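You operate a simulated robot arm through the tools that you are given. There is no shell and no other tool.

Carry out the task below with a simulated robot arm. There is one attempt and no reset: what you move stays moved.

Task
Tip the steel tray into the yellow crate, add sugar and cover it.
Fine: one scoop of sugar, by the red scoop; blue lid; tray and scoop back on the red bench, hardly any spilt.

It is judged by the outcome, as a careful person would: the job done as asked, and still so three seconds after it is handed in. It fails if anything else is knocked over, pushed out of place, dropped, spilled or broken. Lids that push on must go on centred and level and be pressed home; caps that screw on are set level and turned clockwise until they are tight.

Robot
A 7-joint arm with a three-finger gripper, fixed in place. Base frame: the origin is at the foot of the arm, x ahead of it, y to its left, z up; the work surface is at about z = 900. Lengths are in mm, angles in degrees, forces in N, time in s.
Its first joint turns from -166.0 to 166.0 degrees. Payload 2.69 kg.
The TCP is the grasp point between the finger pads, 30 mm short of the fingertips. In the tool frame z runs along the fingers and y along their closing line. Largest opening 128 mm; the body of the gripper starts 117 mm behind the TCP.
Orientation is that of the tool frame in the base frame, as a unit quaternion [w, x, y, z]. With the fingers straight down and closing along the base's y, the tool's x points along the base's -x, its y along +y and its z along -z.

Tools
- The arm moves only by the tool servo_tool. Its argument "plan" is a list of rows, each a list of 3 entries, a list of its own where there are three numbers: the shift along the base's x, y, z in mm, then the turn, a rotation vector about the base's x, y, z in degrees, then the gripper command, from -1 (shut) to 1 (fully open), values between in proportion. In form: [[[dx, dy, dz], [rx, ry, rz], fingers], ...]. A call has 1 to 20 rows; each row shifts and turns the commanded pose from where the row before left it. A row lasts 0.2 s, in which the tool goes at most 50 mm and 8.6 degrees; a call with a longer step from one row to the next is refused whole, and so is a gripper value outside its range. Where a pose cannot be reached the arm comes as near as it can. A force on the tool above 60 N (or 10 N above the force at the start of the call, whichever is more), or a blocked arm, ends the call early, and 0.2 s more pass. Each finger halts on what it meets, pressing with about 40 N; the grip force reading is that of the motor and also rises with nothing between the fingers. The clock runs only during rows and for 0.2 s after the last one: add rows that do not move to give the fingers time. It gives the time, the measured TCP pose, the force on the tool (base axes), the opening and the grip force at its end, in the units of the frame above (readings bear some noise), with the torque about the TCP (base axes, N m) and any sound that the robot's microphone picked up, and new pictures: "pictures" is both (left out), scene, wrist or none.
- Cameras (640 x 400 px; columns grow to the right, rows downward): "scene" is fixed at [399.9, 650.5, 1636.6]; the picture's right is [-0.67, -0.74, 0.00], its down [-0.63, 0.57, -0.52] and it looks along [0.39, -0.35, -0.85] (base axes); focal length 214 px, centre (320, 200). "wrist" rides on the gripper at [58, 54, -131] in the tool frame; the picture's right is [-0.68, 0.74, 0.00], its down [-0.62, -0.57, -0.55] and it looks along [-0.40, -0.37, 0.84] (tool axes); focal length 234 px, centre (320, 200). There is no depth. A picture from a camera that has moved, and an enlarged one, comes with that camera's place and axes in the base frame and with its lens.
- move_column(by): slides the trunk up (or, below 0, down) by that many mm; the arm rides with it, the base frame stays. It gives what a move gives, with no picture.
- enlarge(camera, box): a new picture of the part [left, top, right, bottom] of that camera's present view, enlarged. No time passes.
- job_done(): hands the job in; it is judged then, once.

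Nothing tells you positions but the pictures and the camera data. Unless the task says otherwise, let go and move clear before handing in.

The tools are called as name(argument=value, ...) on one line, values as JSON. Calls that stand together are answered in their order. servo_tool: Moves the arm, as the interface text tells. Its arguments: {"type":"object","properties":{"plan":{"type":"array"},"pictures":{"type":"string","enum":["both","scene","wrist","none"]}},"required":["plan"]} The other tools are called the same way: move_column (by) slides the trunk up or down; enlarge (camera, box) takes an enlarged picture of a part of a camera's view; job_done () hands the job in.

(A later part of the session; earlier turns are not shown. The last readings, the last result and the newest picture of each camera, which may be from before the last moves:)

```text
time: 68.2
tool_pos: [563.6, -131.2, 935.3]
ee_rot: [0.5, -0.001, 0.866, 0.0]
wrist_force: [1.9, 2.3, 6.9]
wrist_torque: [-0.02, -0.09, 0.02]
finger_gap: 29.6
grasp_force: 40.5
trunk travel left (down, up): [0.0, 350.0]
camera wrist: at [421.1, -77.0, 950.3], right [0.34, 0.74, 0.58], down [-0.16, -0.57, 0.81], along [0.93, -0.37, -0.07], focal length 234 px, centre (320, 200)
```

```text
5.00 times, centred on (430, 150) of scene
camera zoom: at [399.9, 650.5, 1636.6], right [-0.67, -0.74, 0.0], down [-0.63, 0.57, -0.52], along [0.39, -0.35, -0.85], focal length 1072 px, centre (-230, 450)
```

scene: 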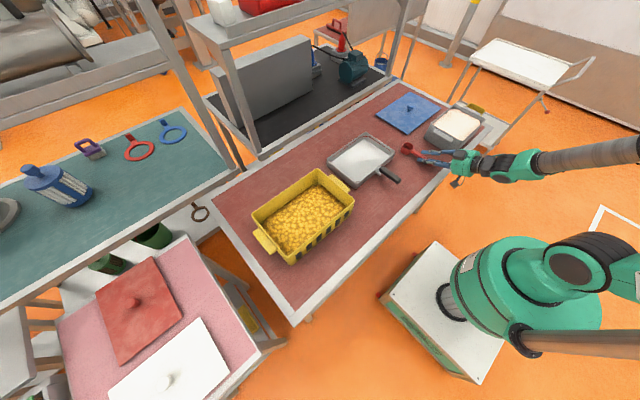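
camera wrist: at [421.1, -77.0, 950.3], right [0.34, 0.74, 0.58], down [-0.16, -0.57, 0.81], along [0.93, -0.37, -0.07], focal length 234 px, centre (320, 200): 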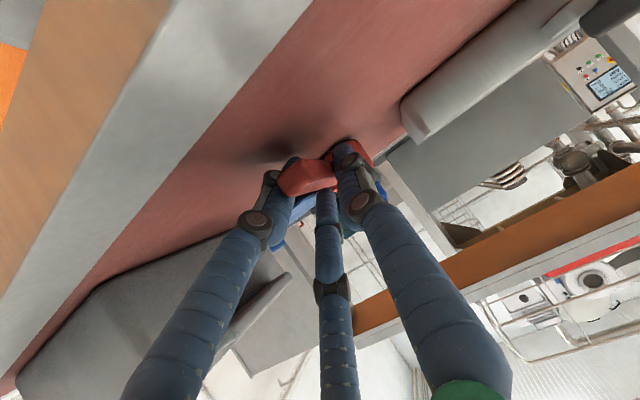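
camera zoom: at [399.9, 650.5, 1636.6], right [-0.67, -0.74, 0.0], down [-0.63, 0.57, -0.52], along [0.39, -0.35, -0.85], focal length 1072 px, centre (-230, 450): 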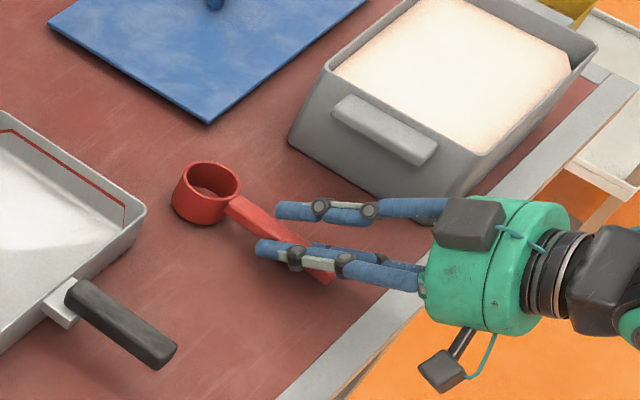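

Good firm grip with no twisting torque. Lifting the scoop and checking it stays level.

servo_tool(plan=[[[0, 0, 4], [0, 0, 0], -1], [[0, 0, 8], [0, 0, 0], -1], [[0, 0, 15], [0, 0, 0], -1], [[0, 0, 30], [0, 0, 0], -1], [[0, 0, 40], [0, 0, 0], -1], [[0, 0, 40], [0, 0, 0], -1], [[0, 0, 30], [0, 0, 0], -1], [[0, 0, 0], [0, 0, 0], -1]])

enlarge(camera="wrist", box=[200, 60, 440, 220])

enlarge(camera="scene", box=[380, 110, 480, 190])

```text
time: 70.0
tool_pos: [564.4, -131.4, 1098.7]
ee_rot: [0.499, -0.002, 0.867, 0.001]
wrist_force: [-0.5, -0.7, -0.7]
wrist_torque: [-0.02, 0.02, 0.04]
finger_gap: 29.0
grasp_force: 39.3
trunk travel left (down, up): [0.0, 350.0]
camera wrist: at [421.0, -77.1, 1116.0], right [0.34, 0.74, 0.58], down [-0.16, -0.57, 0.81], along [0.93, -0.37, -0.07], focal length 234 px, centre (320, 200)
```

scene: 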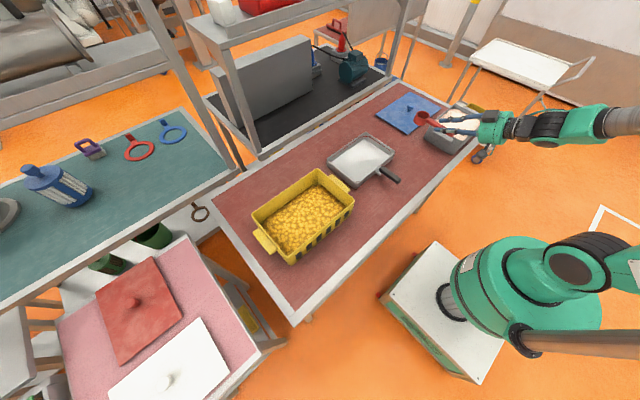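
wrist: 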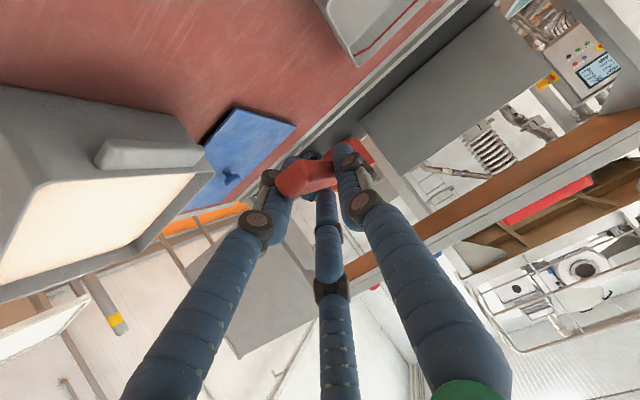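

```text
2.50 times, centred on (320, 140) of wrist
camera zoom: at [421.0, -77.1, 1116.0], right [0.34, 0.74, 0.58], down [-0.16, -0.57, 0.81], along [0.93, -0.37, -0.07], focal length 585 px, centre (320, 350)
```

zoom: 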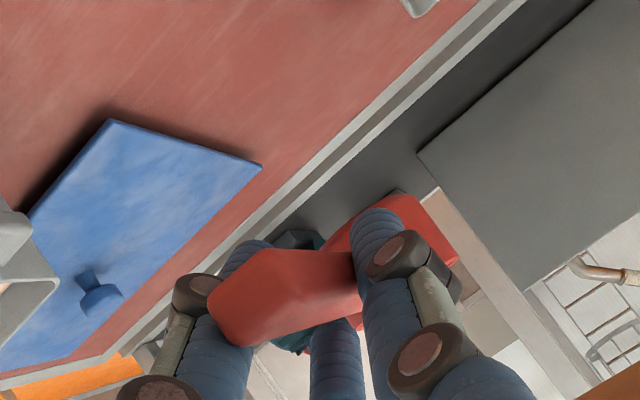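

```text
5.00 times, centred on (430, 150) of scene
camera zoom: at [399.9, 650.5, 1636.6], right [-0.67, -0.74, 0.0], down [-0.63, 0.57, -0.52], along [0.39, -0.35, -0.85], focal length 1072 px, centre (-230, 450)
```

zoom: 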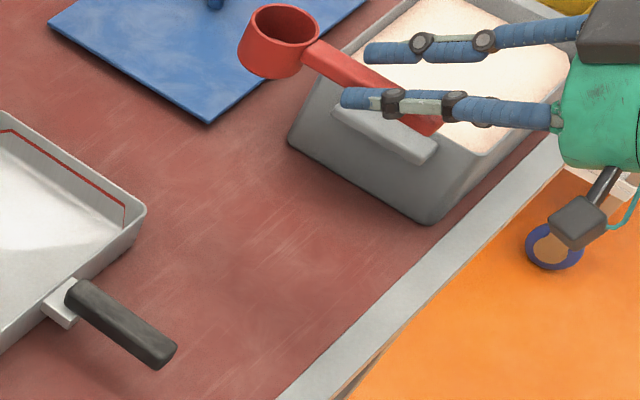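

Lifted. I'll check closely whether the bowl is level in the grip.

enlarge(camera="scene", box=[410, 100, 470, 145])

```text
8.89 times, centred on (440, 122) of scene
camera zoom: at [399.9, 650.5, 1636.6], right [-0.67, -0.74, 0.0], down [-0.63, 0.57, -0.52], along [0.39, -0.35, -0.85], focal length 1906 px, centre (-747, 889)
```

zoom: 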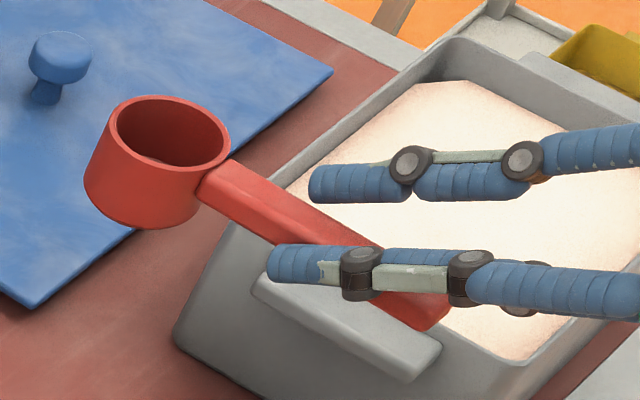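

The scoop is level in the grip. Yawing it -90° and moving it over the tub.

servo_tool(plan=[[[1, -6, 1], [0, 0, -8.2], -1], [[2, -12, 1], [0, 0, -8.2], -1], [[2, -12, 1], [0, 0, -8.2], -1], [[2, -12, 1], [0, 0, -8.2], -1], [[2, -12, 1], [0, 0, -8.2], -1], [[2, -13, 1], [0, 0, -8.2], -1], [[2, -13, 1], [0, 0, -8.2], -1], [[2, -13, 1], [0, 0, -8.2], -1], [[2, -13, 0], [0, 0, -8.2], -1], [[2, -13, 0], [0, 0, -8.2], -1], [[0, -13, 0], [0, 0, -8], -1], [[0, 0, 0], [0, 0, 0], -1]])

enlarge(camera="scene", box=[400, 60, 520, 160])

```text
time: 72.5
tool_pos: [582.5, -263.3, 1107.2]
ee_rot: [0.352, 0.612, 0.614, -0.352]
wrist_force: [0.6, 1.1, -0.5]
wrist_torque: [0.04, 0.02, 0.0]
finger_gap: 29.7
grasp_force: 40.2
trunk travel left (down, up): [0.0, 350.0]
camera wrist: at [637.2, -119.4, 1123.7], right [0.74, -0.34, 0.58], down [-0.57, 0.16, 0.81], along [-0.37, -0.93, -0.07], focal length 234 px, centre (320, 200)
```

scene: 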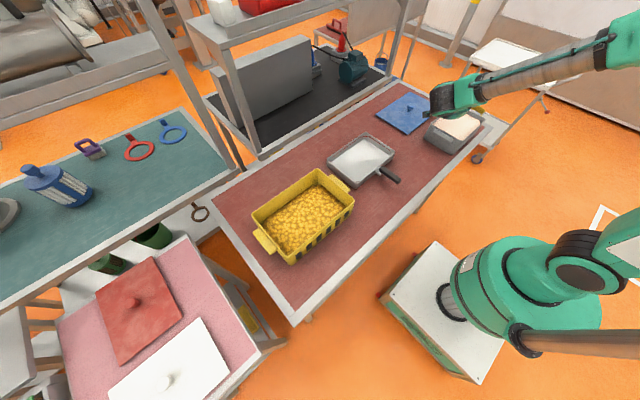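
wrist: 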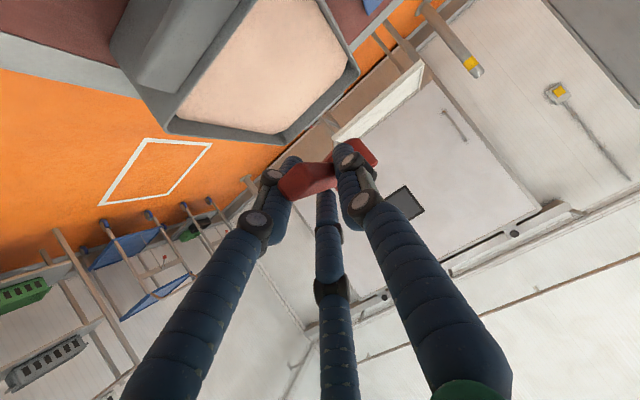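

```text
4.00 times, centred on (460, 110) of scene
camera zoom: at [399.9, 650.5, 1636.6], right [-0.67, -0.74, 0.0], down [-0.63, 0.57, -0.52], along [0.39, -0.35, -0.85], focal length 858 px, centre (-240, 560)
```

zoom: 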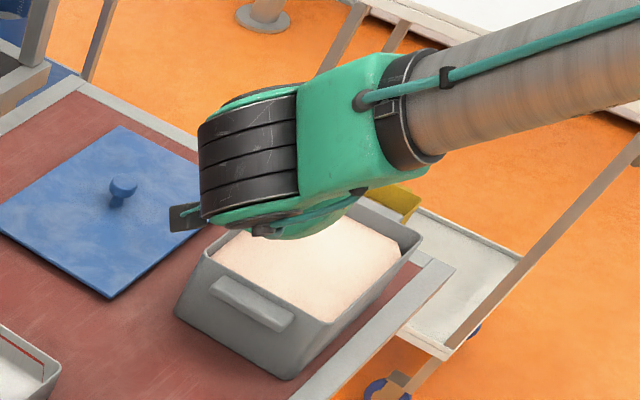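

The arm now hides the scoop from the scene camera, but the geometry is known. Pitching the bowl down, then dipping it into the sugar.

servo_tool(plan=[[[0, 0, 0], [8, 0, 0], -1], [[0, 0, 0], [8, 0, 0], -1], [[0, 0, 0], [8, 0, 0], -1], [[0, 0, 0], [8, 0, 0], -1], [[0, 0, 0], [8, 0, 0], -1], [[0, 0, -15], [0, 0, 0], -1], [[0, 0, -15], [0, 0, 0], -1], [[0, 0, 0], [0, 0, 0], -1]])

enlarge(camera="wrist", box=[160, 40, 480, 240])

```text
time: 74.3
tool_pos: [582.8, -263.0, 1078.2]
ee_rot: [0.122, 0.696, 0.697, -0.12]
wrist_force: [0.0, 0.5, -0.8]
wrist_torque: [0.04, 0.01, 0.01]
finger_gap: 29.8
grasp_force: 40.1
trunk travel left (down, up): [0.0, 350.0]
camera wrist: at [636.6, -162.9, 1182.6], right [0.74, -0.63, 0.23], down [-0.57, -0.39, 0.72], along [-0.37, -0.66, -0.65], focal length 234 px, centre (320, 200)
```

scene: 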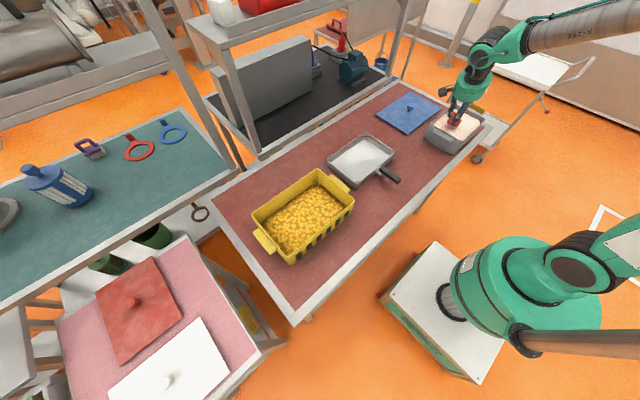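
wrist: 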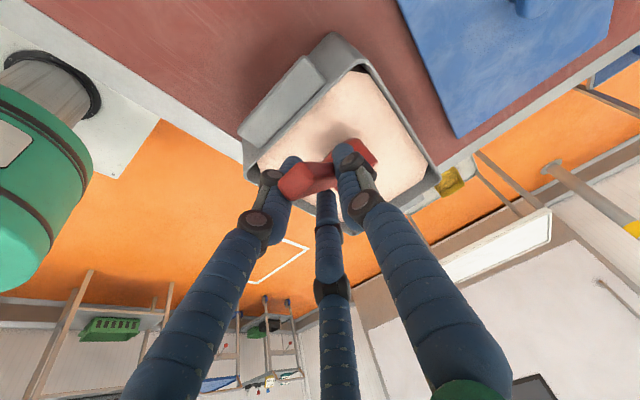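

```text
2.00 times, centred on (320, 140) of wrist
camera zoom: at [636.6, -162.9, 1182.6], right [0.74, -0.63, 0.23], down [-0.57, -0.39, 0.72], along [-0.37, -0.66, -0.65], focal length 468 px, centre (320, 320)
```

zoom: 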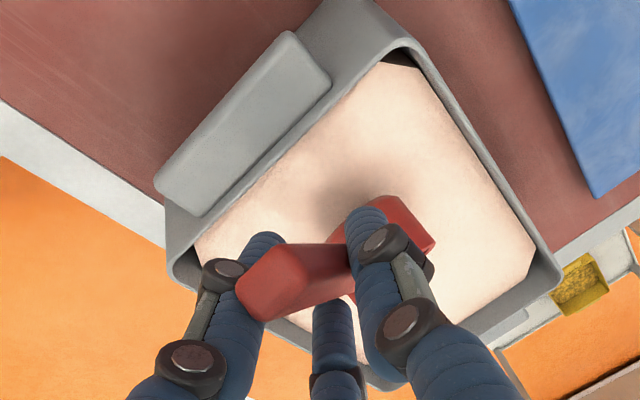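

enlarge(camera="scene", box=[415, 70, 495, 170])

```text
4.00 times, centred on (455, 120) of scene
camera zoom: at [399.9, 650.5, 1636.6], right [-0.67, -0.74, 0.0], down [-0.63, 0.57, -0.52], along [0.39, -0.35, -0.85], focal length 858 px, centre (-220, 520)
```

zoom: 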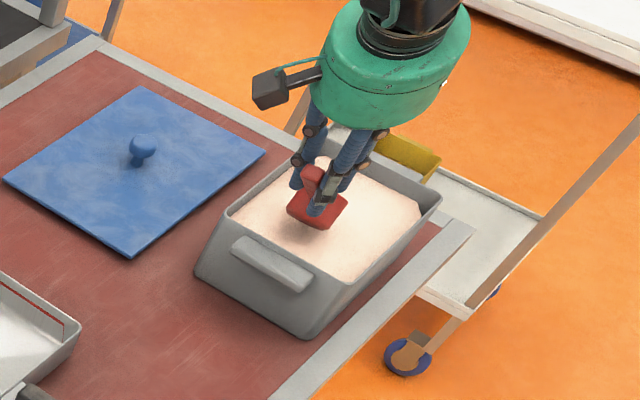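

The bowl hangs just over the sugar at the +y half of the tub. Plunging, sweeping toward -y while levelling, then lifting.

servo_tool(plan=[[[0, 0, -13], [0, 0, 0], -1], [[0, 0, -13], [0, 0, 0], -1], [[0, 0, -13], [0, 0, 0], -1], [[0, 0, -12], [0, 0, 0], -1], [[0, 0, 0], [0, 0, 0], -1]])

enlarge(camera="scene", box=[415, 70, 495, 170])

enlarge(camera="wrist", box=[160, 40, 480, 240])

```text
time: 75.5
tool_pos: [583.0, -260.8, 1028.3]
ee_rot: [0.123, 0.696, 0.697, -0.121]
wrist_force: [-0.6, 0.0, -0.9]
wrist_torque: [0.07, 0.0, 0.02]
finger_gap: 30.0
grasp_force: 40.2
trunk travel left (down, up): [0.0, 350.0]
camera wrist: at [636.3, -162.4, 1131.5], right [0.74, -0.63, 0.23], down [-0.57, -0.39, 0.72], along [-0.37, -0.66, -0.65], focal length 234 px, centre (320, 200)
```

scene: 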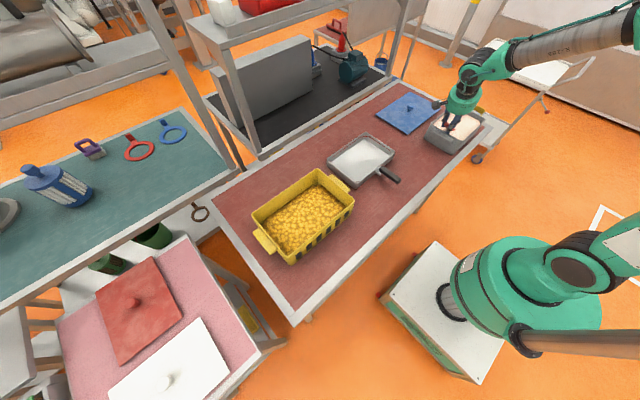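
wrist: 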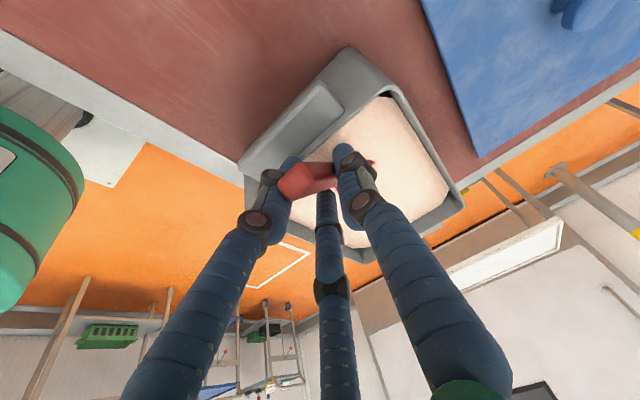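

```text
4.00 times, centred on (455, 120) of scene
camera zoom: at [399.9, 650.5, 1636.6], right [-0.67, -0.74, 0.0], down [-0.63, 0.57, -0.52], along [0.39, -0.35, -0.85], focal length 858 px, centre (-220, 520)
```

zoom: 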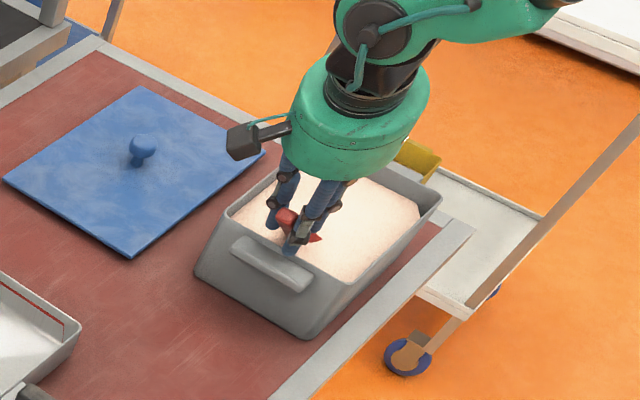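

```text
2.00 times, centred on (320, 140) of wrist
camera zoom: at [636.3, -162.4, 1131.5], right [0.74, -0.63, 0.23], down [-0.57, -0.39, 0.72], along [-0.37, -0.66, -0.65], focal length 468 px, centre (320, 320)
```

zoom: 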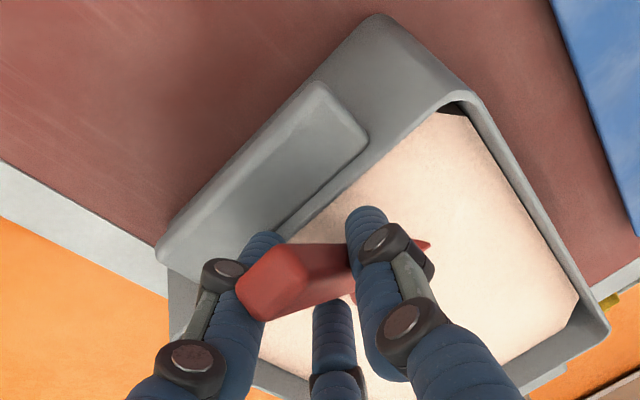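

The bowl is submerged with no resistance. Now the sweep with levelling.

servo_tool(plan=[[[0, -10, 0], [0, 0, 0], -1], [[0, -10, -3], [-2, 0, 0], -1], [[0, -10, -5], [-3, 0, 0], -1], [[0, -10, -5], [-3, 0, 0], -1], [[0, -10, -6], [-4, 0, 0], -1], [[0, -10, -7], [-4, 0, 0], -1], [[0, -10, -6], [-4, 0, 0], -1], [[0, 0, 0], [0, 0, 0], -1]])

enlarge(camera="scene", box=[415, 70, 495, 170])

enlarge(camera="wrist", box=[160, 40, 480, 240])

```text
time: 77.3
tool_pos: [582.0, -333.8, 997.1]
ee_rot: [0.242, 0.664, 0.665, -0.241]
wrist_force: [-0.9, -0.2, -0.7]
wrist_torque: [0.08, -0.02, -0.03]
finger_gap: 30.1
grasp_force: 40.3
trunk travel left (down, up): [0.0, 350.0]
camera wrist: at [636.8, -203.0, 1059.7], right [0.74, -0.52, 0.43], down [-0.57, -0.12, 0.82], along [-0.37, -0.85, -0.38], focal length 234 px, centre (320, 200)
```

scene: 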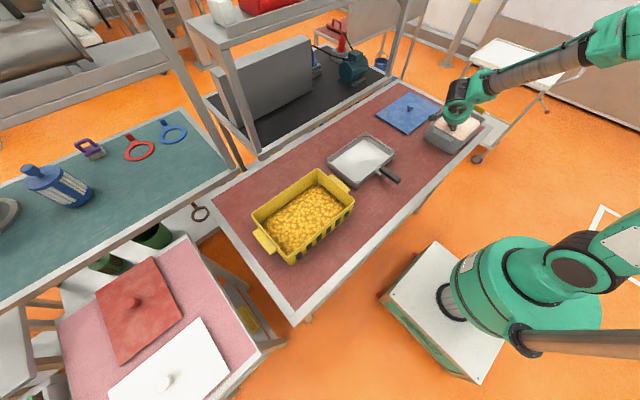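
wrist: 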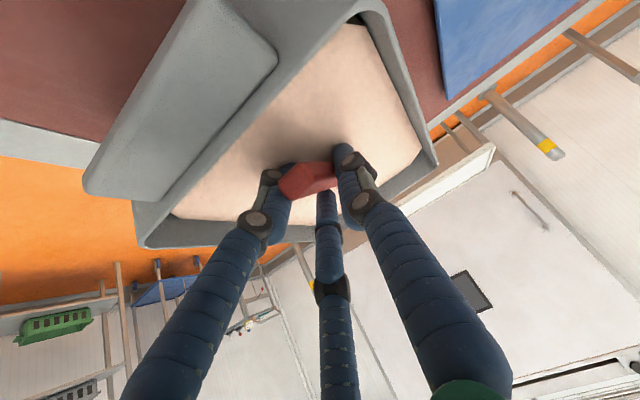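

```text
4.00 times, centred on (455, 120) of scene
camera zoom: at [399.9, 650.5, 1636.6], right [-0.67, -0.74, 0.0], down [-0.63, 0.57, -0.52], along [0.39, -0.35, -0.85], focal length 858 px, centre (-220, 520)
```

zoom: 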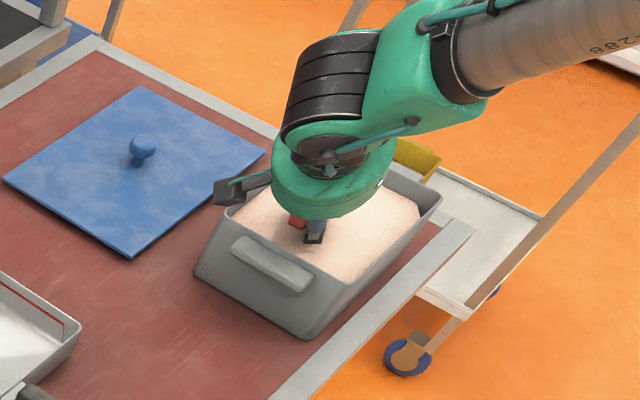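

```text
2.00 times, centred on (320, 140) of wrist
camera zoom: at [636.8, -203.0, 1059.7], right [0.74, -0.52, 0.43], down [-0.57, -0.12, 0.82], along [-0.37, -0.85, -0.38], focal length 468 px, centre (320, 320)
```

zoom: 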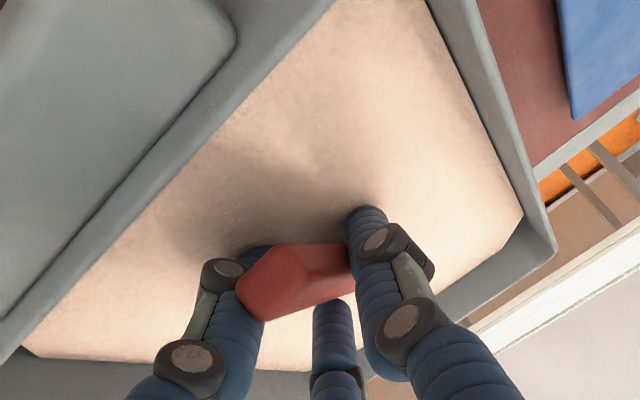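

The bowl is fully buried. Levelling while rising slowly, then lifting straight up.

servo_tool(plan=[[[0, 0, 2], [-4, 0, 0], -1], [[0, 0, 4], [-4, 0, 0], -1], [[0, 0, 5], [-4, 0, 0], -1], [[0, 0, 6], [-4, 0, 0], -1], [[0, 0, 6], [-4, 0, 0], -1], [[0, 0, 10], [0, 0, 0], -1], [[0, 0, 15], [0, 0, 0], -1], [[0, 0, 20], [0, 0, 0], -1], [[0, 0, 20], [0, 0, 0], -1], [[0, 0, 20], [0, 0, 0], -1], [[0, 0, 10], [0, 0, 0], -1], [[0, 0, 0], [0, 0, 0], -1]])

enlarge(camera="scene", box=[415, 70, 495, 170])

enlarge(camera="wrist", box=[160, 0, 480, 200])

```text
time: 80.0
tool_pos: [582.5, -333.0, 1115.7]
ee_rot: [0.353, 0.612, 0.614, -0.352]
wrist_force: [-0.9, 0.2, -1.4]
wrist_torque: [0.12, 0.01, 0.0]
finger_gap: 29.9
grasp_force: 40.1
trunk travel left (down, up): [0.0, 350.0]
camera wrist: at [636.2, -189.6, 1130.5], right [0.74, -0.34, 0.58], down [-0.57, 0.16, 0.81], along [-0.37, -0.93, -0.07], focal length 234 px, centre (320, 200)
```

scene: 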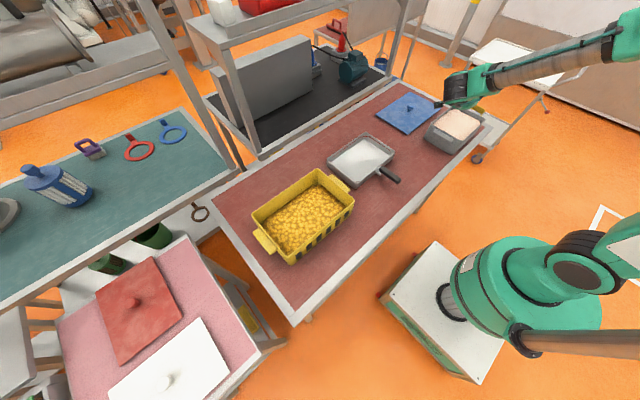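
wrist: 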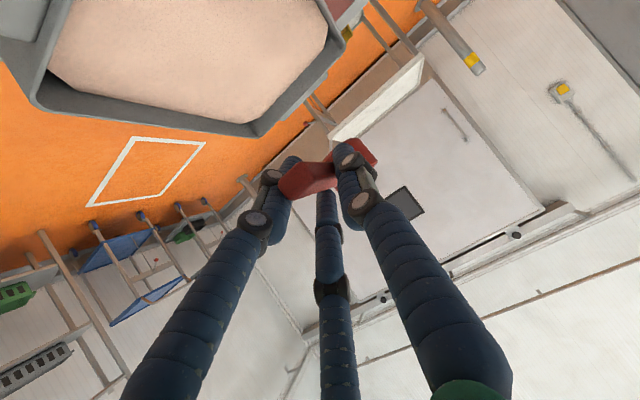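

```text
4.00 times, centred on (455, 120) of scene
camera zoom: at [399.9, 650.5, 1636.6], right [-0.67, -0.74, 0.0], down [-0.63, 0.57, -0.52], along [0.39, -0.35, -0.85], focal length 858 px, centre (-220, 520)
```

zoom: 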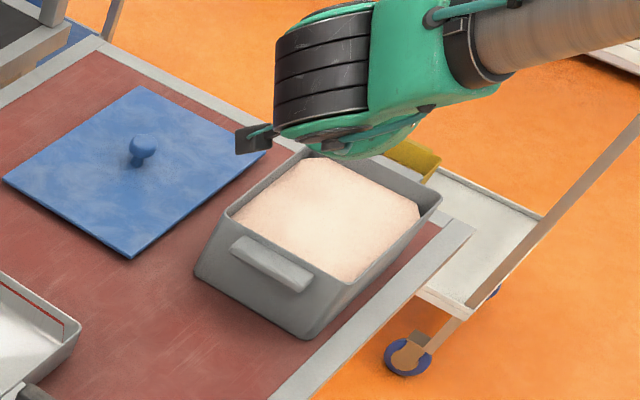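

```text
2.00 times, centred on (320, 100) of wrist
camera zoom: at [636.2, -189.6, 1130.5], right [0.74, -0.34, 0.58], down [-0.57, 0.16, 0.81], along [-0.37, -0.93, -0.07], focal length 468 px, centre (320, 400)
```

zoom: 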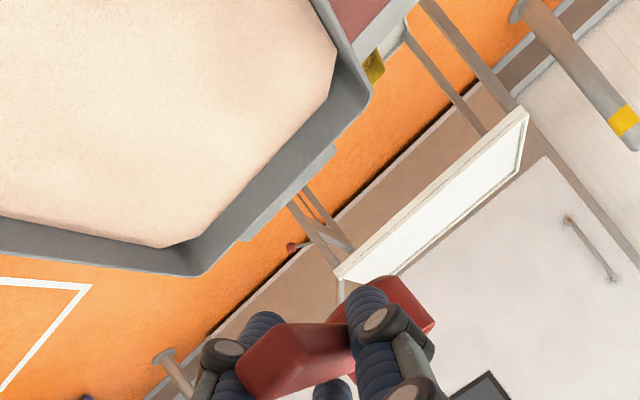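

The load and torque on the tool rose slightly, so the scoop holds sugar. Yawing back to +x smoothly so I can see into the bowl.

servo_tool(plan=[[[0, 6, 0], [0, 0, 3], -1], [[0, 12, 0], [0, 0, 5], -1], [[0, 12, 0], [0, 0, 6], -1], [[0, 12, 0], [0, 0, 6], -1], [[0, 12, 0], [0, 0, 6], -1], [[0, 12, 0], [0, 0, 6], -1], [[0, 12, 0], [0, 0, 6], -1], [[0, 12, 0], [0, 0, 6], -1], [[-1, 12, 0], [0, 0, 6], -1], [[-1, 12, 0], [0, 0, 6], -1], [[-1, 12, 0], [0, 0, 6], -1], [[-1, 12, 0], [0, 0, 6], -1], [[-1, 12, 0], [0, 0, 6], -1], [[-1, 12, 0], [0, 0, 6], -1], [[-1, 12, 0], [0, 0, 5], -1], [[-1, 12, 0], [0, 0, 3], -1], [[0, 6, 0], [0, 0, 2], -1], [[0, 0, 0], [0, 0, 0], -1]])

enlarge(camera="scene", box=[380, 80, 500, 180])

```text
time: 83.8
tool_pos: [575.0, -139.5, 1114.0]
ee_rot: [0.499, -0.001, 0.867, 0.001]
wrist_force: [-0.7, 0.3, -0.5]
wrist_torque: [0.01, 0.09, -0.01]
finger_gap: 30.2
grasp_force: 40.1
trunk travel left (down, up): [0.0, 350.0]
camera wrist: at [432.0, -86.7, 1129.4], right [0.34, 0.74, 0.58], down [-0.16, -0.57, 0.81], along [0.93, -0.37, -0.07], focal length 234 px, centre (320, 200)
```

scene: 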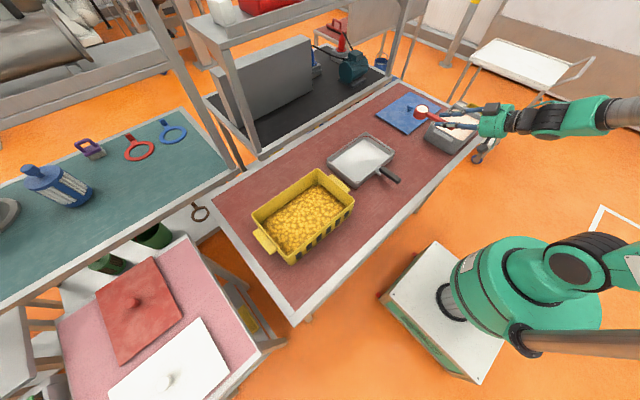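
wrist: 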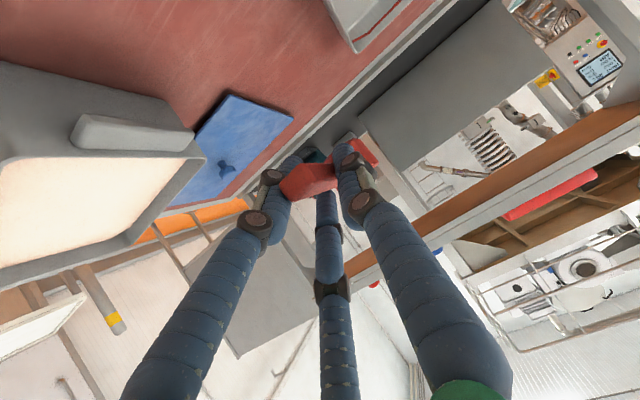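

```text
4.00 times, centred on (440, 130) of scene
camera zoom: at [399.9, 650.5, 1636.6], right [-0.67, -0.74, 0.0], down [-0.63, 0.57, -0.52], along [0.39, -0.35, -0.85], focal length 858 px, centre (-160, 480)
```

zoom: 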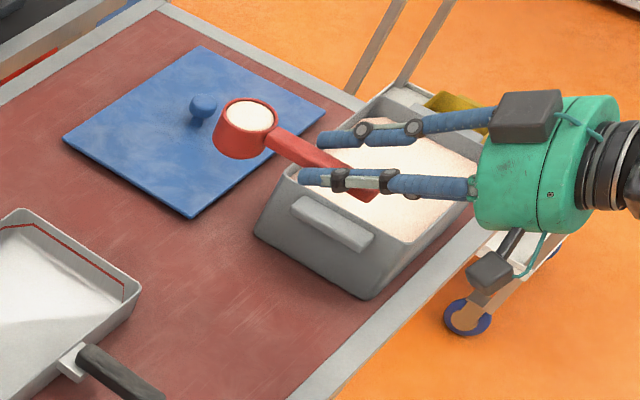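

The scoop is level-full of sugar. Carrying it smoothly to the crate.

servo_tool(plan=[[[0, 8, 0], [0, 0, 0], -1], [[1, 16, 0], [0, 0, 0], -1], [[1, 24, 0], [0, 0, 0], -1], [[1, 28, 0], [0, 0, 0], -1], [[1, 28, 0], [0, 0, 0], -1], [[1, 28, 0], [0, 0, 0], -1], [[1, 28, 0], [0, 0, 0], -1], [[1, 28, 0], [0, 0, 0], -1], [[1, 28, 0], [0, 0, 0], -1], [[1, 28, 0], [0, 0, 0], -1], [[1, 28, 0], [0, 0, 0], -1], [[1, 28, 0], [0, 0, 0], -1], [[1, 28, 0], [0, 0, 0], -1], [[1, 28, 0], [0, 0, 0], -1], [[1, 28, 0], [0, 0, 0], -1], [[1, 28, 0], [0, 0, 0], -1], [[1, 28, 0], [0, 0, 0], -1], [[1, 20, 0], [0, 0, 0], -1], [[1, 12, 0], [0, 0, 0], -1], [[0, 6, 0], [0, 0, 0], -1]], pictures="none")

servo_tool(plan=[[[1, 8, 0], [0, 0, 0], -1], [[2, 16, 0], [0, 0, 0], -1], [[3, 20, -2], [0, 0, 0], -1], [[3, 20, -6], [0, 0, 0], -1], [[2, 16, -8], [0, 0, 0], -1], [[0, 12, -8], [0, 0, 0], -1], [[0, 5, -6], [0, 0, 0], -1], [[0, 0, 0], [0, 0, 0], -1]])

enlarge(camera="scene", box=[230, 140, 390, 270])

```text
time: 88.0
tool_pos: [593.8, 337.8, 1113.7]
ee_rot: [0.498, -0.001, 0.867, 0.001]
wrist_force: [0.0, -0.2, -1.6]
wrist_torque: [-0.01, 0.12, -0.01]
finger_gap: 30.1
grasp_force: 40.1
trunk travel left (down, up): [0.0, 350.0]
```

```text
time: 89.8
tool_pos: [604.4, 435.4, 1083.0]
ee_rot: [0.498, -0.001, 0.867, 0.0]
wrist_force: [-0.4, -0.1, -0.5]
wrist_torque: [-0.02, 0.08, -0.04]
finger_gap: 30.3
grasp_force: 40.0
trunk travel left (down, up): [0.0, 350.0]
camera wrist: at [462.0, 488.7, 1099.5], right [0.34, 0.74, 0.58], down [-0.16, -0.57, 0.81], along [0.93, -0.37, -0.07], focal length 234 px, centre (320, 200)
```

scene: 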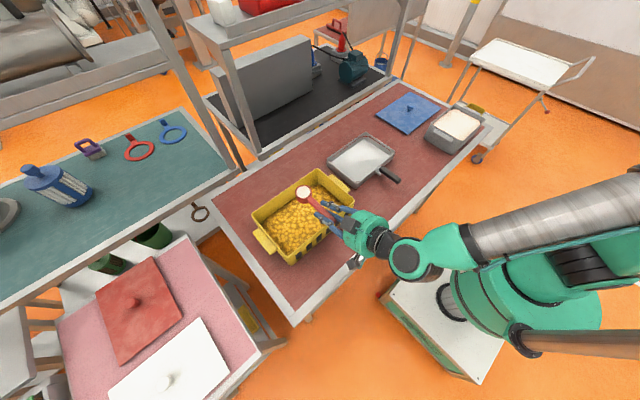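
wrist: 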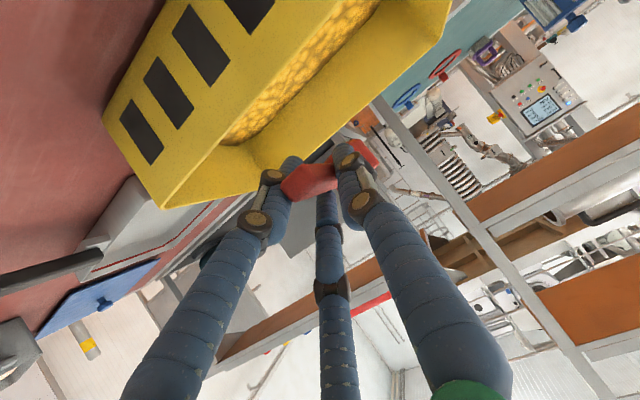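

```text
3.08 times, centred on (310, 205) of scene
camera zoom: at [399.9, 650.5, 1636.6], right [-0.67, -0.74, 0.0], down [-0.63, 0.57, -0.52], along [0.39, -0.35, -0.85], focal length 660 px, centre (351, 185)
```

zoom: 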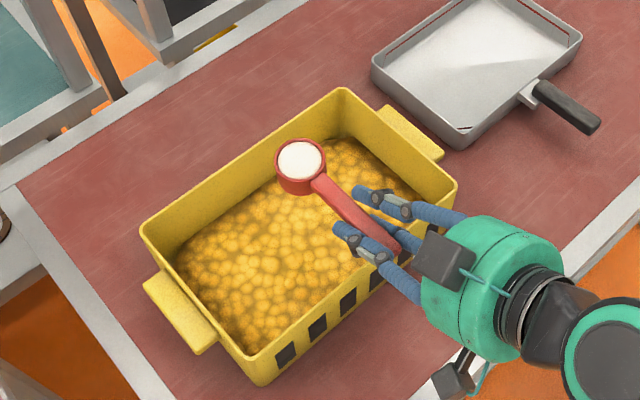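

The bowl is centred over the crate. Lowering slightly and rolling slowly to tip the sugar in.

servo_tool(plan=[[[-4, 0, -8], [0, 0, 0], -1], [[-3, 0, -7], [-3, 0, 0], -1], [[0, 0, 0], [-5, 0, 0], -1], [[0, 0, 0], [-5, 0, 0], -1], [[0, 0, 0], [-5, 0, 0], -1], [[0, 0, 0], [-5, 0, 0], -1], [[0, 0, 0], [-5, 0, 0], -1], [[0, 0, 0], [-5, 0, 0], -1], [[0, 0, 0], [-5, 0, 0], -1], [[0, 0, 0], [-5, 0, 0], -1], [[0, 0, 0], [-6, 0, 0], -1], [[0, 0, 0], [-6, 0, 0], -1], [[0, 0, 0], [-6, 0, 0], -1], [[0, 0, 0], [-6, 0, 0], -1], [[0, 0, 0], [-6, 0, 0], -1], [[0, 0, 0], [-6, 0, 0], -1], [[0, 0, 0], [-6, 0, 0], -1], [[0, 0, 0], [-6, 0, 0], -1], [[0, 0, 0], [0, 0, 0], -1]])

enlarge(camera="scene", box=[230, 140, 390, 270])

```text
time: 93.8
tool_pos: [596.8, 434.6, 1069.5]
ee_rot: [-0.348, 0.357, -0.607, 0.619]
wrist_force: [0.3, -0.3, -0.2]
wrist_torque: [0.01, 0.08, 0.01]
finger_gap: 29.9
grasp_force: 40.1
trunk travel left (down, up): [0.0, 350.0]
camera wrist: at [454.4, 449.6, 1015.4], right [0.34, 0.57, -0.75], down [-0.16, 0.82, 0.55], along [0.93, -0.06, 0.37], focal length 234 px, centre (320, 200)
```

scene: 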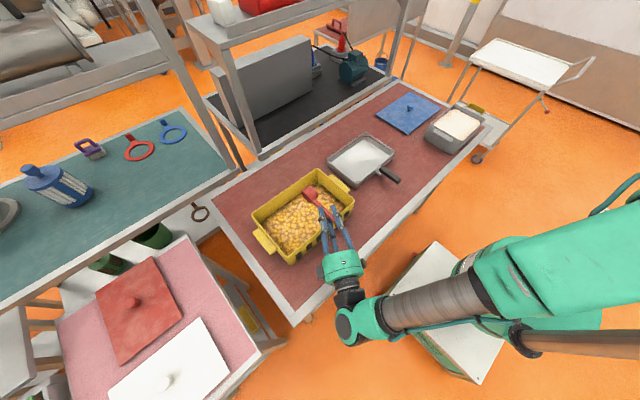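
wrist: 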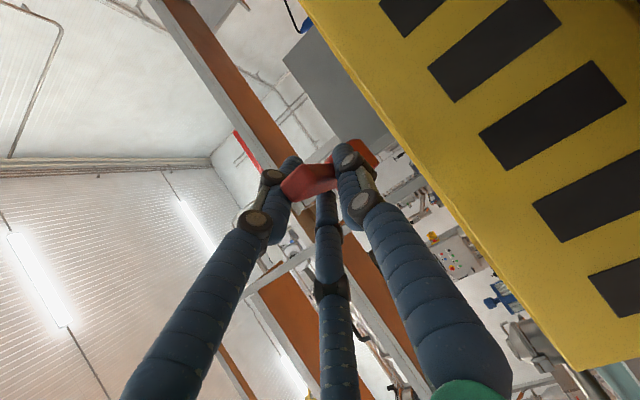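

```text
3.08 times, centred on (310, 205) of scene
camera zoom: at [399.9, 650.5, 1636.6], right [-0.67, -0.74, 0.0], down [-0.63, 0.57, -0.52], along [0.39, -0.35, -0.85], focal length 660 px, centre (351, 185)
```

zoom: 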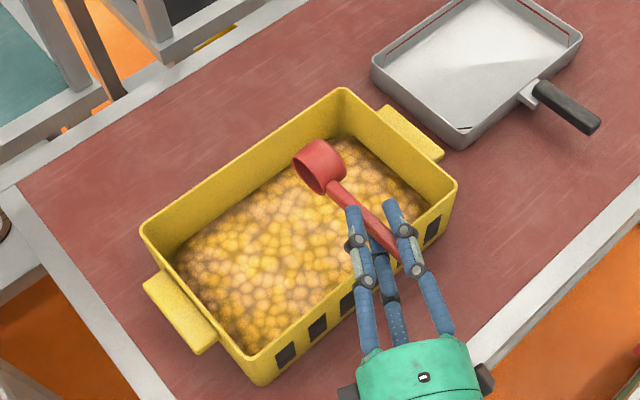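

The sugar has gone in over the pieces. Rolling a bit further to empty the bowl fully and holding.

servo_tool(plan=[[[0, 0, 0], [-6, 0, 0], -1], [[0, 0, 0], [-6, 0, 0], -1], [[0, 0, 0], [-6, 0, 0], -1], [[0, 0, 0], [-6, 0, 0], -1], [[0, 0, 0], [0, 0, 0], -1], [[0, 0, 0], [0, 0, 0], -1], [[0, 0, 0], [0, 0, 0], -1], [[0, 0, 0], [0, 0, 0], -1]])

enlarge(camera="scene", box=[230, 140, 390, 270])

```text
time: 95.5
tool_pos: [597.7, 433.9, 1069.2]
ee_rot: [-0.267, 0.422, -0.466, 0.73]
wrist_force: [-0.3, 0.5, -0.1]
wrist_torque: [-0.01, 0.04, 0.01]
finger_gap: 29.8
grasp_force: 40.1
trunk travel left (down, up): [0.0, 350.0]
camera wrist: at [454.5, 426.4, 1014.5], right [0.34, 0.22, -0.92], down [-0.16, 0.97, 0.17], along [0.93, 0.09, 0.36], focal length 234 px, centre (320, 200)
```

scene: 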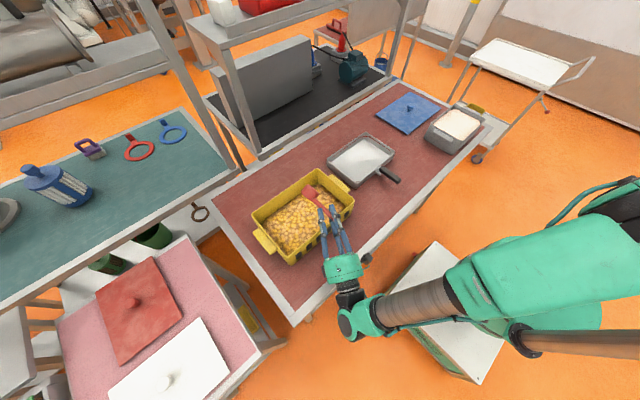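
wrist: 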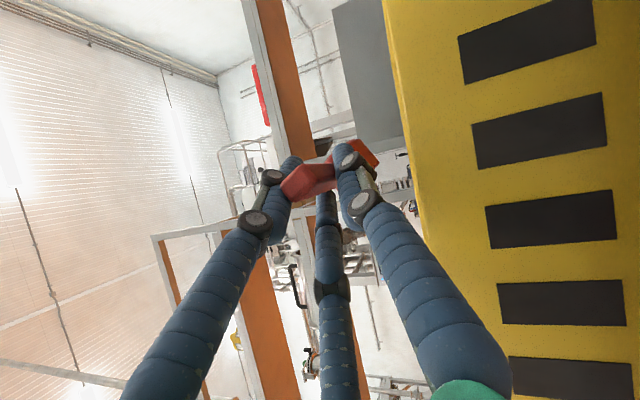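

```text
3.08 times, centred on (310, 205) of scene
camera zoom: at [399.9, 650.5, 1636.6], right [-0.67, -0.74, 0.0], down [-0.63, 0.57, -0.52], along [0.39, -0.35, -0.85], focal length 660 px, centre (351, 185)
```

zoom: 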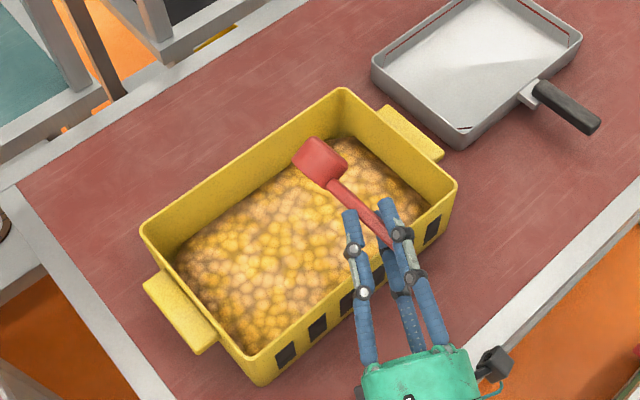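

Empty. Rolling the scoop back upright and raising it.

servo_tool(plan=[[[0, 0, 5], [8.2, 0, 0], -1], [[0, 0, 5], [8.2, 0, 0], -1], [[0, 0, 5], [8.2, 0, 0], -1], [[0, 0, 5], [8.2, 0, 0], -1], [[0, 0, 5], [8.2, 0, 0], -1], [[0, 0, 5], [8.2, 0, 0], -1], [[0, 0, 5], [8.2, 0, 0], -1], [[0, 0, 5], [8.2, 0, 0], -1], [[0, 0, 5], [8.2, 0, 0], -1], [[0, 0, 0], [8.2, 0, 0], -1], [[0, 0, 0], [8.2, 0, 0], -1], [[0, 0, 0], [8.2, 0, 0], -1], [[0, 0, 0], [8.2, 0, 0], -1], [[0, 0, 0], [8.4, 0, 0], -1], [[0, 0, 0], [0, 0, 0], -1]])

enlarge(camera="scene", box=[230, 140, 390, 270])

```text
time: 98.8
tool_pos: [597.9, 434.7, 1114.6]
ee_rot: [0.499, 0.0, 0.867, 0.0]
wrist_force: [0.3, -0.3, -0.9]
wrist_torque: [-0.02, 0.06, 0.01]
finger_gap: 29.9
grasp_force: 40.3
trunk travel left (down, up): [0.0, 350.0]
camera wrist: at [454.2, 488.0, 1129.7], right [0.34, 0.74, 0.59], down [-0.16, -0.57, 0.81], along [0.93, -0.37, -0.07], focal length 234 px, centre (320, 200)
```

scene: 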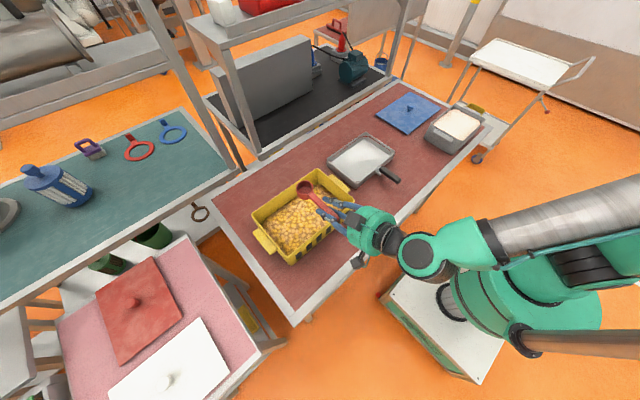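
wrist: 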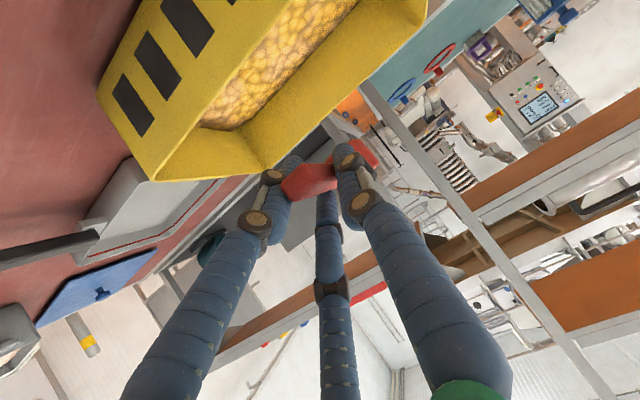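

```text
3.08 times, centred on (310, 205) of scene
camera zoom: at [399.9, 650.5, 1636.6], right [-0.67, -0.74, 0.0], down [-0.63, 0.57, -0.52], along [0.39, -0.35, -0.85], focal length 660 px, centre (351, 185)
```

zoom: 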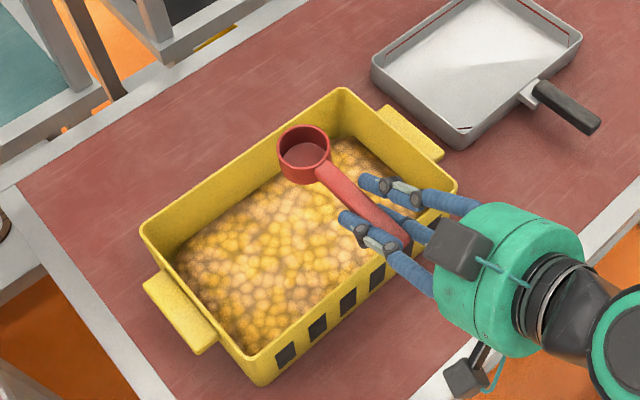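

The bowl is empty. Carrying the scoop back to its place on the bench.

servo_tool(plan=[[[-1, -15, 0], [0, 0, 0], -1], [[-2, -30, 0], [0, 0, 0], -1], [[-3, -45, 0], [0, 0, 0], -1], [[-3, -45, 0], [0, 0, 0], -1], [[-3, -45, 0], [0, 0, 0], -1], [[-3, -45, 0], [0, 0, 0], -1], [[-3, -45, 0], [0, 0, 0], -1], [[-3, -45, 0], [0, 0, 0], -1], [[-3, -45, 0], [0, 0, 0], -1], [[-3, -45, 0], [0, 0, 0], -1], [[-3, -45, 0], [0, 0, 0], -1], [[-2, -45, 0], [0, 0, 0], -1], [[-2, -40, 0], [0, 0, 0], -1], [[0, -20, 0], [0, 0, 0], -1], [[0, -11, 0], [0, 0, 0], -1], [[0, 0, 0], [0, 0, 0], -1]], pictures="none")

servo_tool(plan=[[[0, 0, -20], [0, 0, 0], -1], [[0, 0, -40], [0, 0, 0], -1], [[0, 0, -40], [0, 0, 0], -1], [[0, 0, -35], [0, 0, 0], -1], [[0, 0, -20], [0, 0, 0], -1], [[0, 0, -10], [0, 0, 0], -1], [[0, 0, 0], [0, 0, 0], -1]])

enlarge(camera="scene", box=[380, 110, 480, 190])

```text
time: 102.2
tool_pos: [564.7, -131.6, 1112.6]
ee_rot: [0.498, -0.001, 0.867, 0.0]
wrist_force: [0.3, -0.4, -1.1]
wrist_torque: [-0.01, 0.04, 0.04]
finger_gap: 29.8
grasp_force: 40.1
trunk travel left (down, up): [0.0, 350.0]
```

```text
time: 103.8
tool_pos: [563.8, -131.2, 948.1]
ee_rot: [0.499, -0.001, 0.867, 0.001]
wrist_force: [0.8, -0.9, -0.5]
wrist_torque: [-0.03, 0.04, 0.02]
finger_gap: 29.5
grasp_force: 40.2
trunk travel left (down, up): [0.0, 350.0]
camera wrist: at [420.5, -77.4, 963.7], right [0.34, 0.74, 0.58], down [-0.16, -0.57, 0.81], along [0.93, -0.37, -0.07], focal length 234 px, centre (320, 200)
```

scene: 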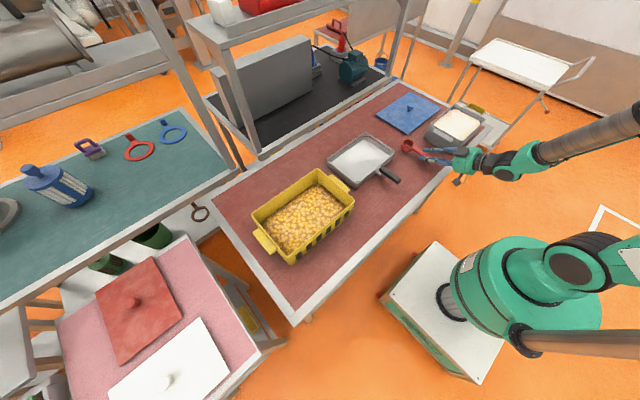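
wrist: 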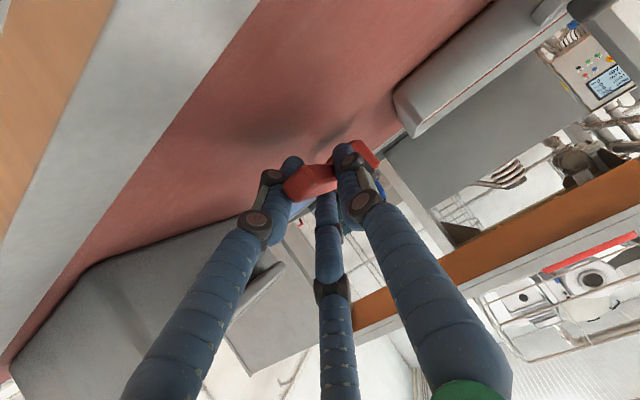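

```text
5.00 times, centred on (430, 150) of scene
camera zoom: at [399.9, 650.5, 1636.6], right [-0.67, -0.74, 0.0], down [-0.63, 0.57, -0.52], along [0.39, -0.35, -0.85], focal length 1072 px, centre (-230, 450)
```

zoom: 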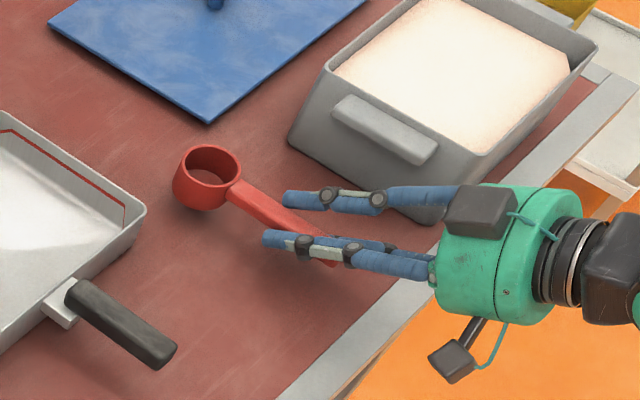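

Lowering the last few millimetres until the bowl touches the bench.

servo_tool(plan=[[[0, 0, -4], [0, 0, 0], -1], [[0, 0, -2], [0, 0, 0], -1], [[0, 0, -2], [0, 0, 0], -1], [[0, 0, 0], [0, 0, 0], -1]], pictures="none")

```text
time: 104.8
tool_pos: [562.9, -131.6, 940.9]
ee_rot: [0.499, -0.002, 0.867, 0.001]
wrist_force: [0.1, -1.0, -0.4]
wrist_torque: [0.01, 0.01, 0.0]
finger_gap: 29.6
grasp_force: 40.3
trunk travel left (down, up): [0.0, 350.0]
```

servo_tool(plan=[[[0, 0, -2], [0, 0, 0], -1], [[0, 0, -2], [0, 0, 0], -1], [[0, 0, 0], [0, 0, 0], -1]], pictures="none")

```text
time: 105.5
tool_pos: [562.1, -131.5, 936.4]
ee_rot: [0.499, -0.001, 0.867, 0.0]
wrist_force: [0.3, 0.1, -0.6]
wrist_torque: [0.01, 0.04, 0.01]
finger_gap: 29.8
grasp_force: 39.9
trunk travel left (down, up): [0.0, 350.0]
```

servo_tool(plan=[[[0, 0, -2], [0, 0, 0], -1], [[0, 0, 0], [0, 0, 0], -1]])

enlarge(camera="scene", box=[390, 130, 440, 170])

enlarge(camera="wrist", box=[200, 60, 440, 220])

```text
time: 106.2
tool_pos: [564.9, -131.4, 936.2]
ee_rot: [0.5, 0.0, 0.866, 0.0]
wrist_force: [-0.7, -1.4, 6.7]
wrist_torque: [-0.11, -0.03, -0.14]
finger_gap: 29.9
grasp_force: 40.6
trunk travel left (down, up): [0.0, 350.0]
camera wrist: at [420.5, -77.7, 951.2], right [0.34, 0.74, 0.58], down [-0.16, -0.57, 0.81], along [0.93, -0.37, -0.07], focal length 234 px, centre (320, 200)
```

scene: 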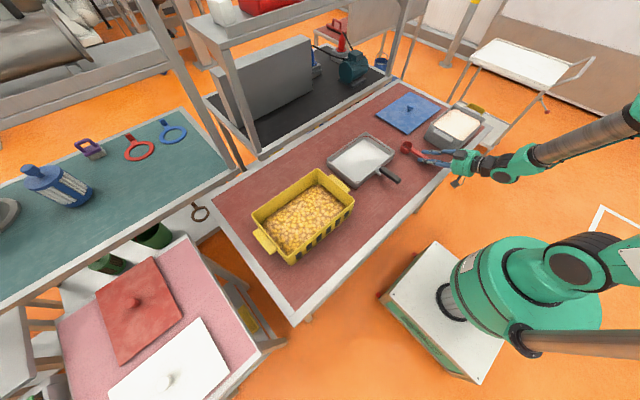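
wrist: 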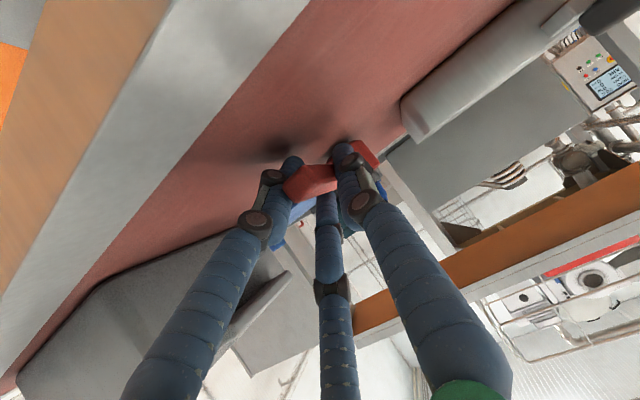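

```text
10.00 times, centred on (415, 150) of scene
camera zoom: at [399.9, 650.5, 1636.6], right [-0.67, -0.74, 0.0], down [-0.63, 0.57, -0.52], along [0.39, -0.35, -0.85], focal length 2145 px, centre (-630, 700)
```

zoom: 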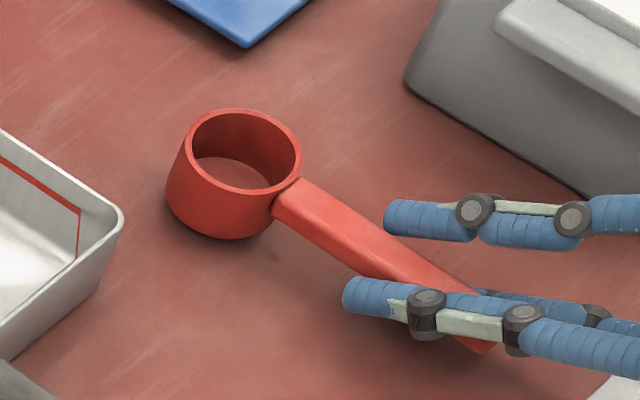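

```text
2.50 times, centred on (320, 140) of wrist
camera zoom: at [420.5, -77.7, 951.2], right [0.34, 0.74, 0.58], down [-0.16, -0.57, 0.81], along [0.93, -0.37, -0.07], focal length 585 px, centre (320, 350)
```

zoom: 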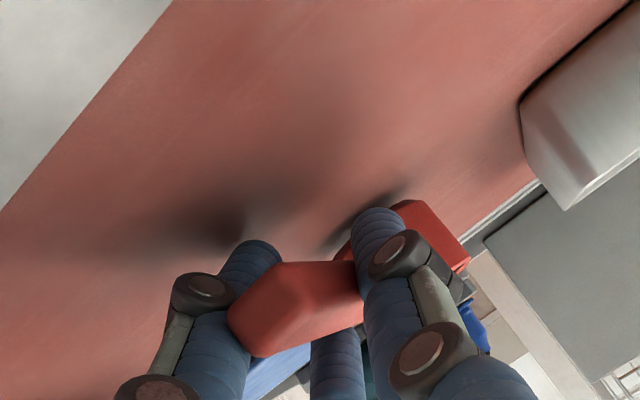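

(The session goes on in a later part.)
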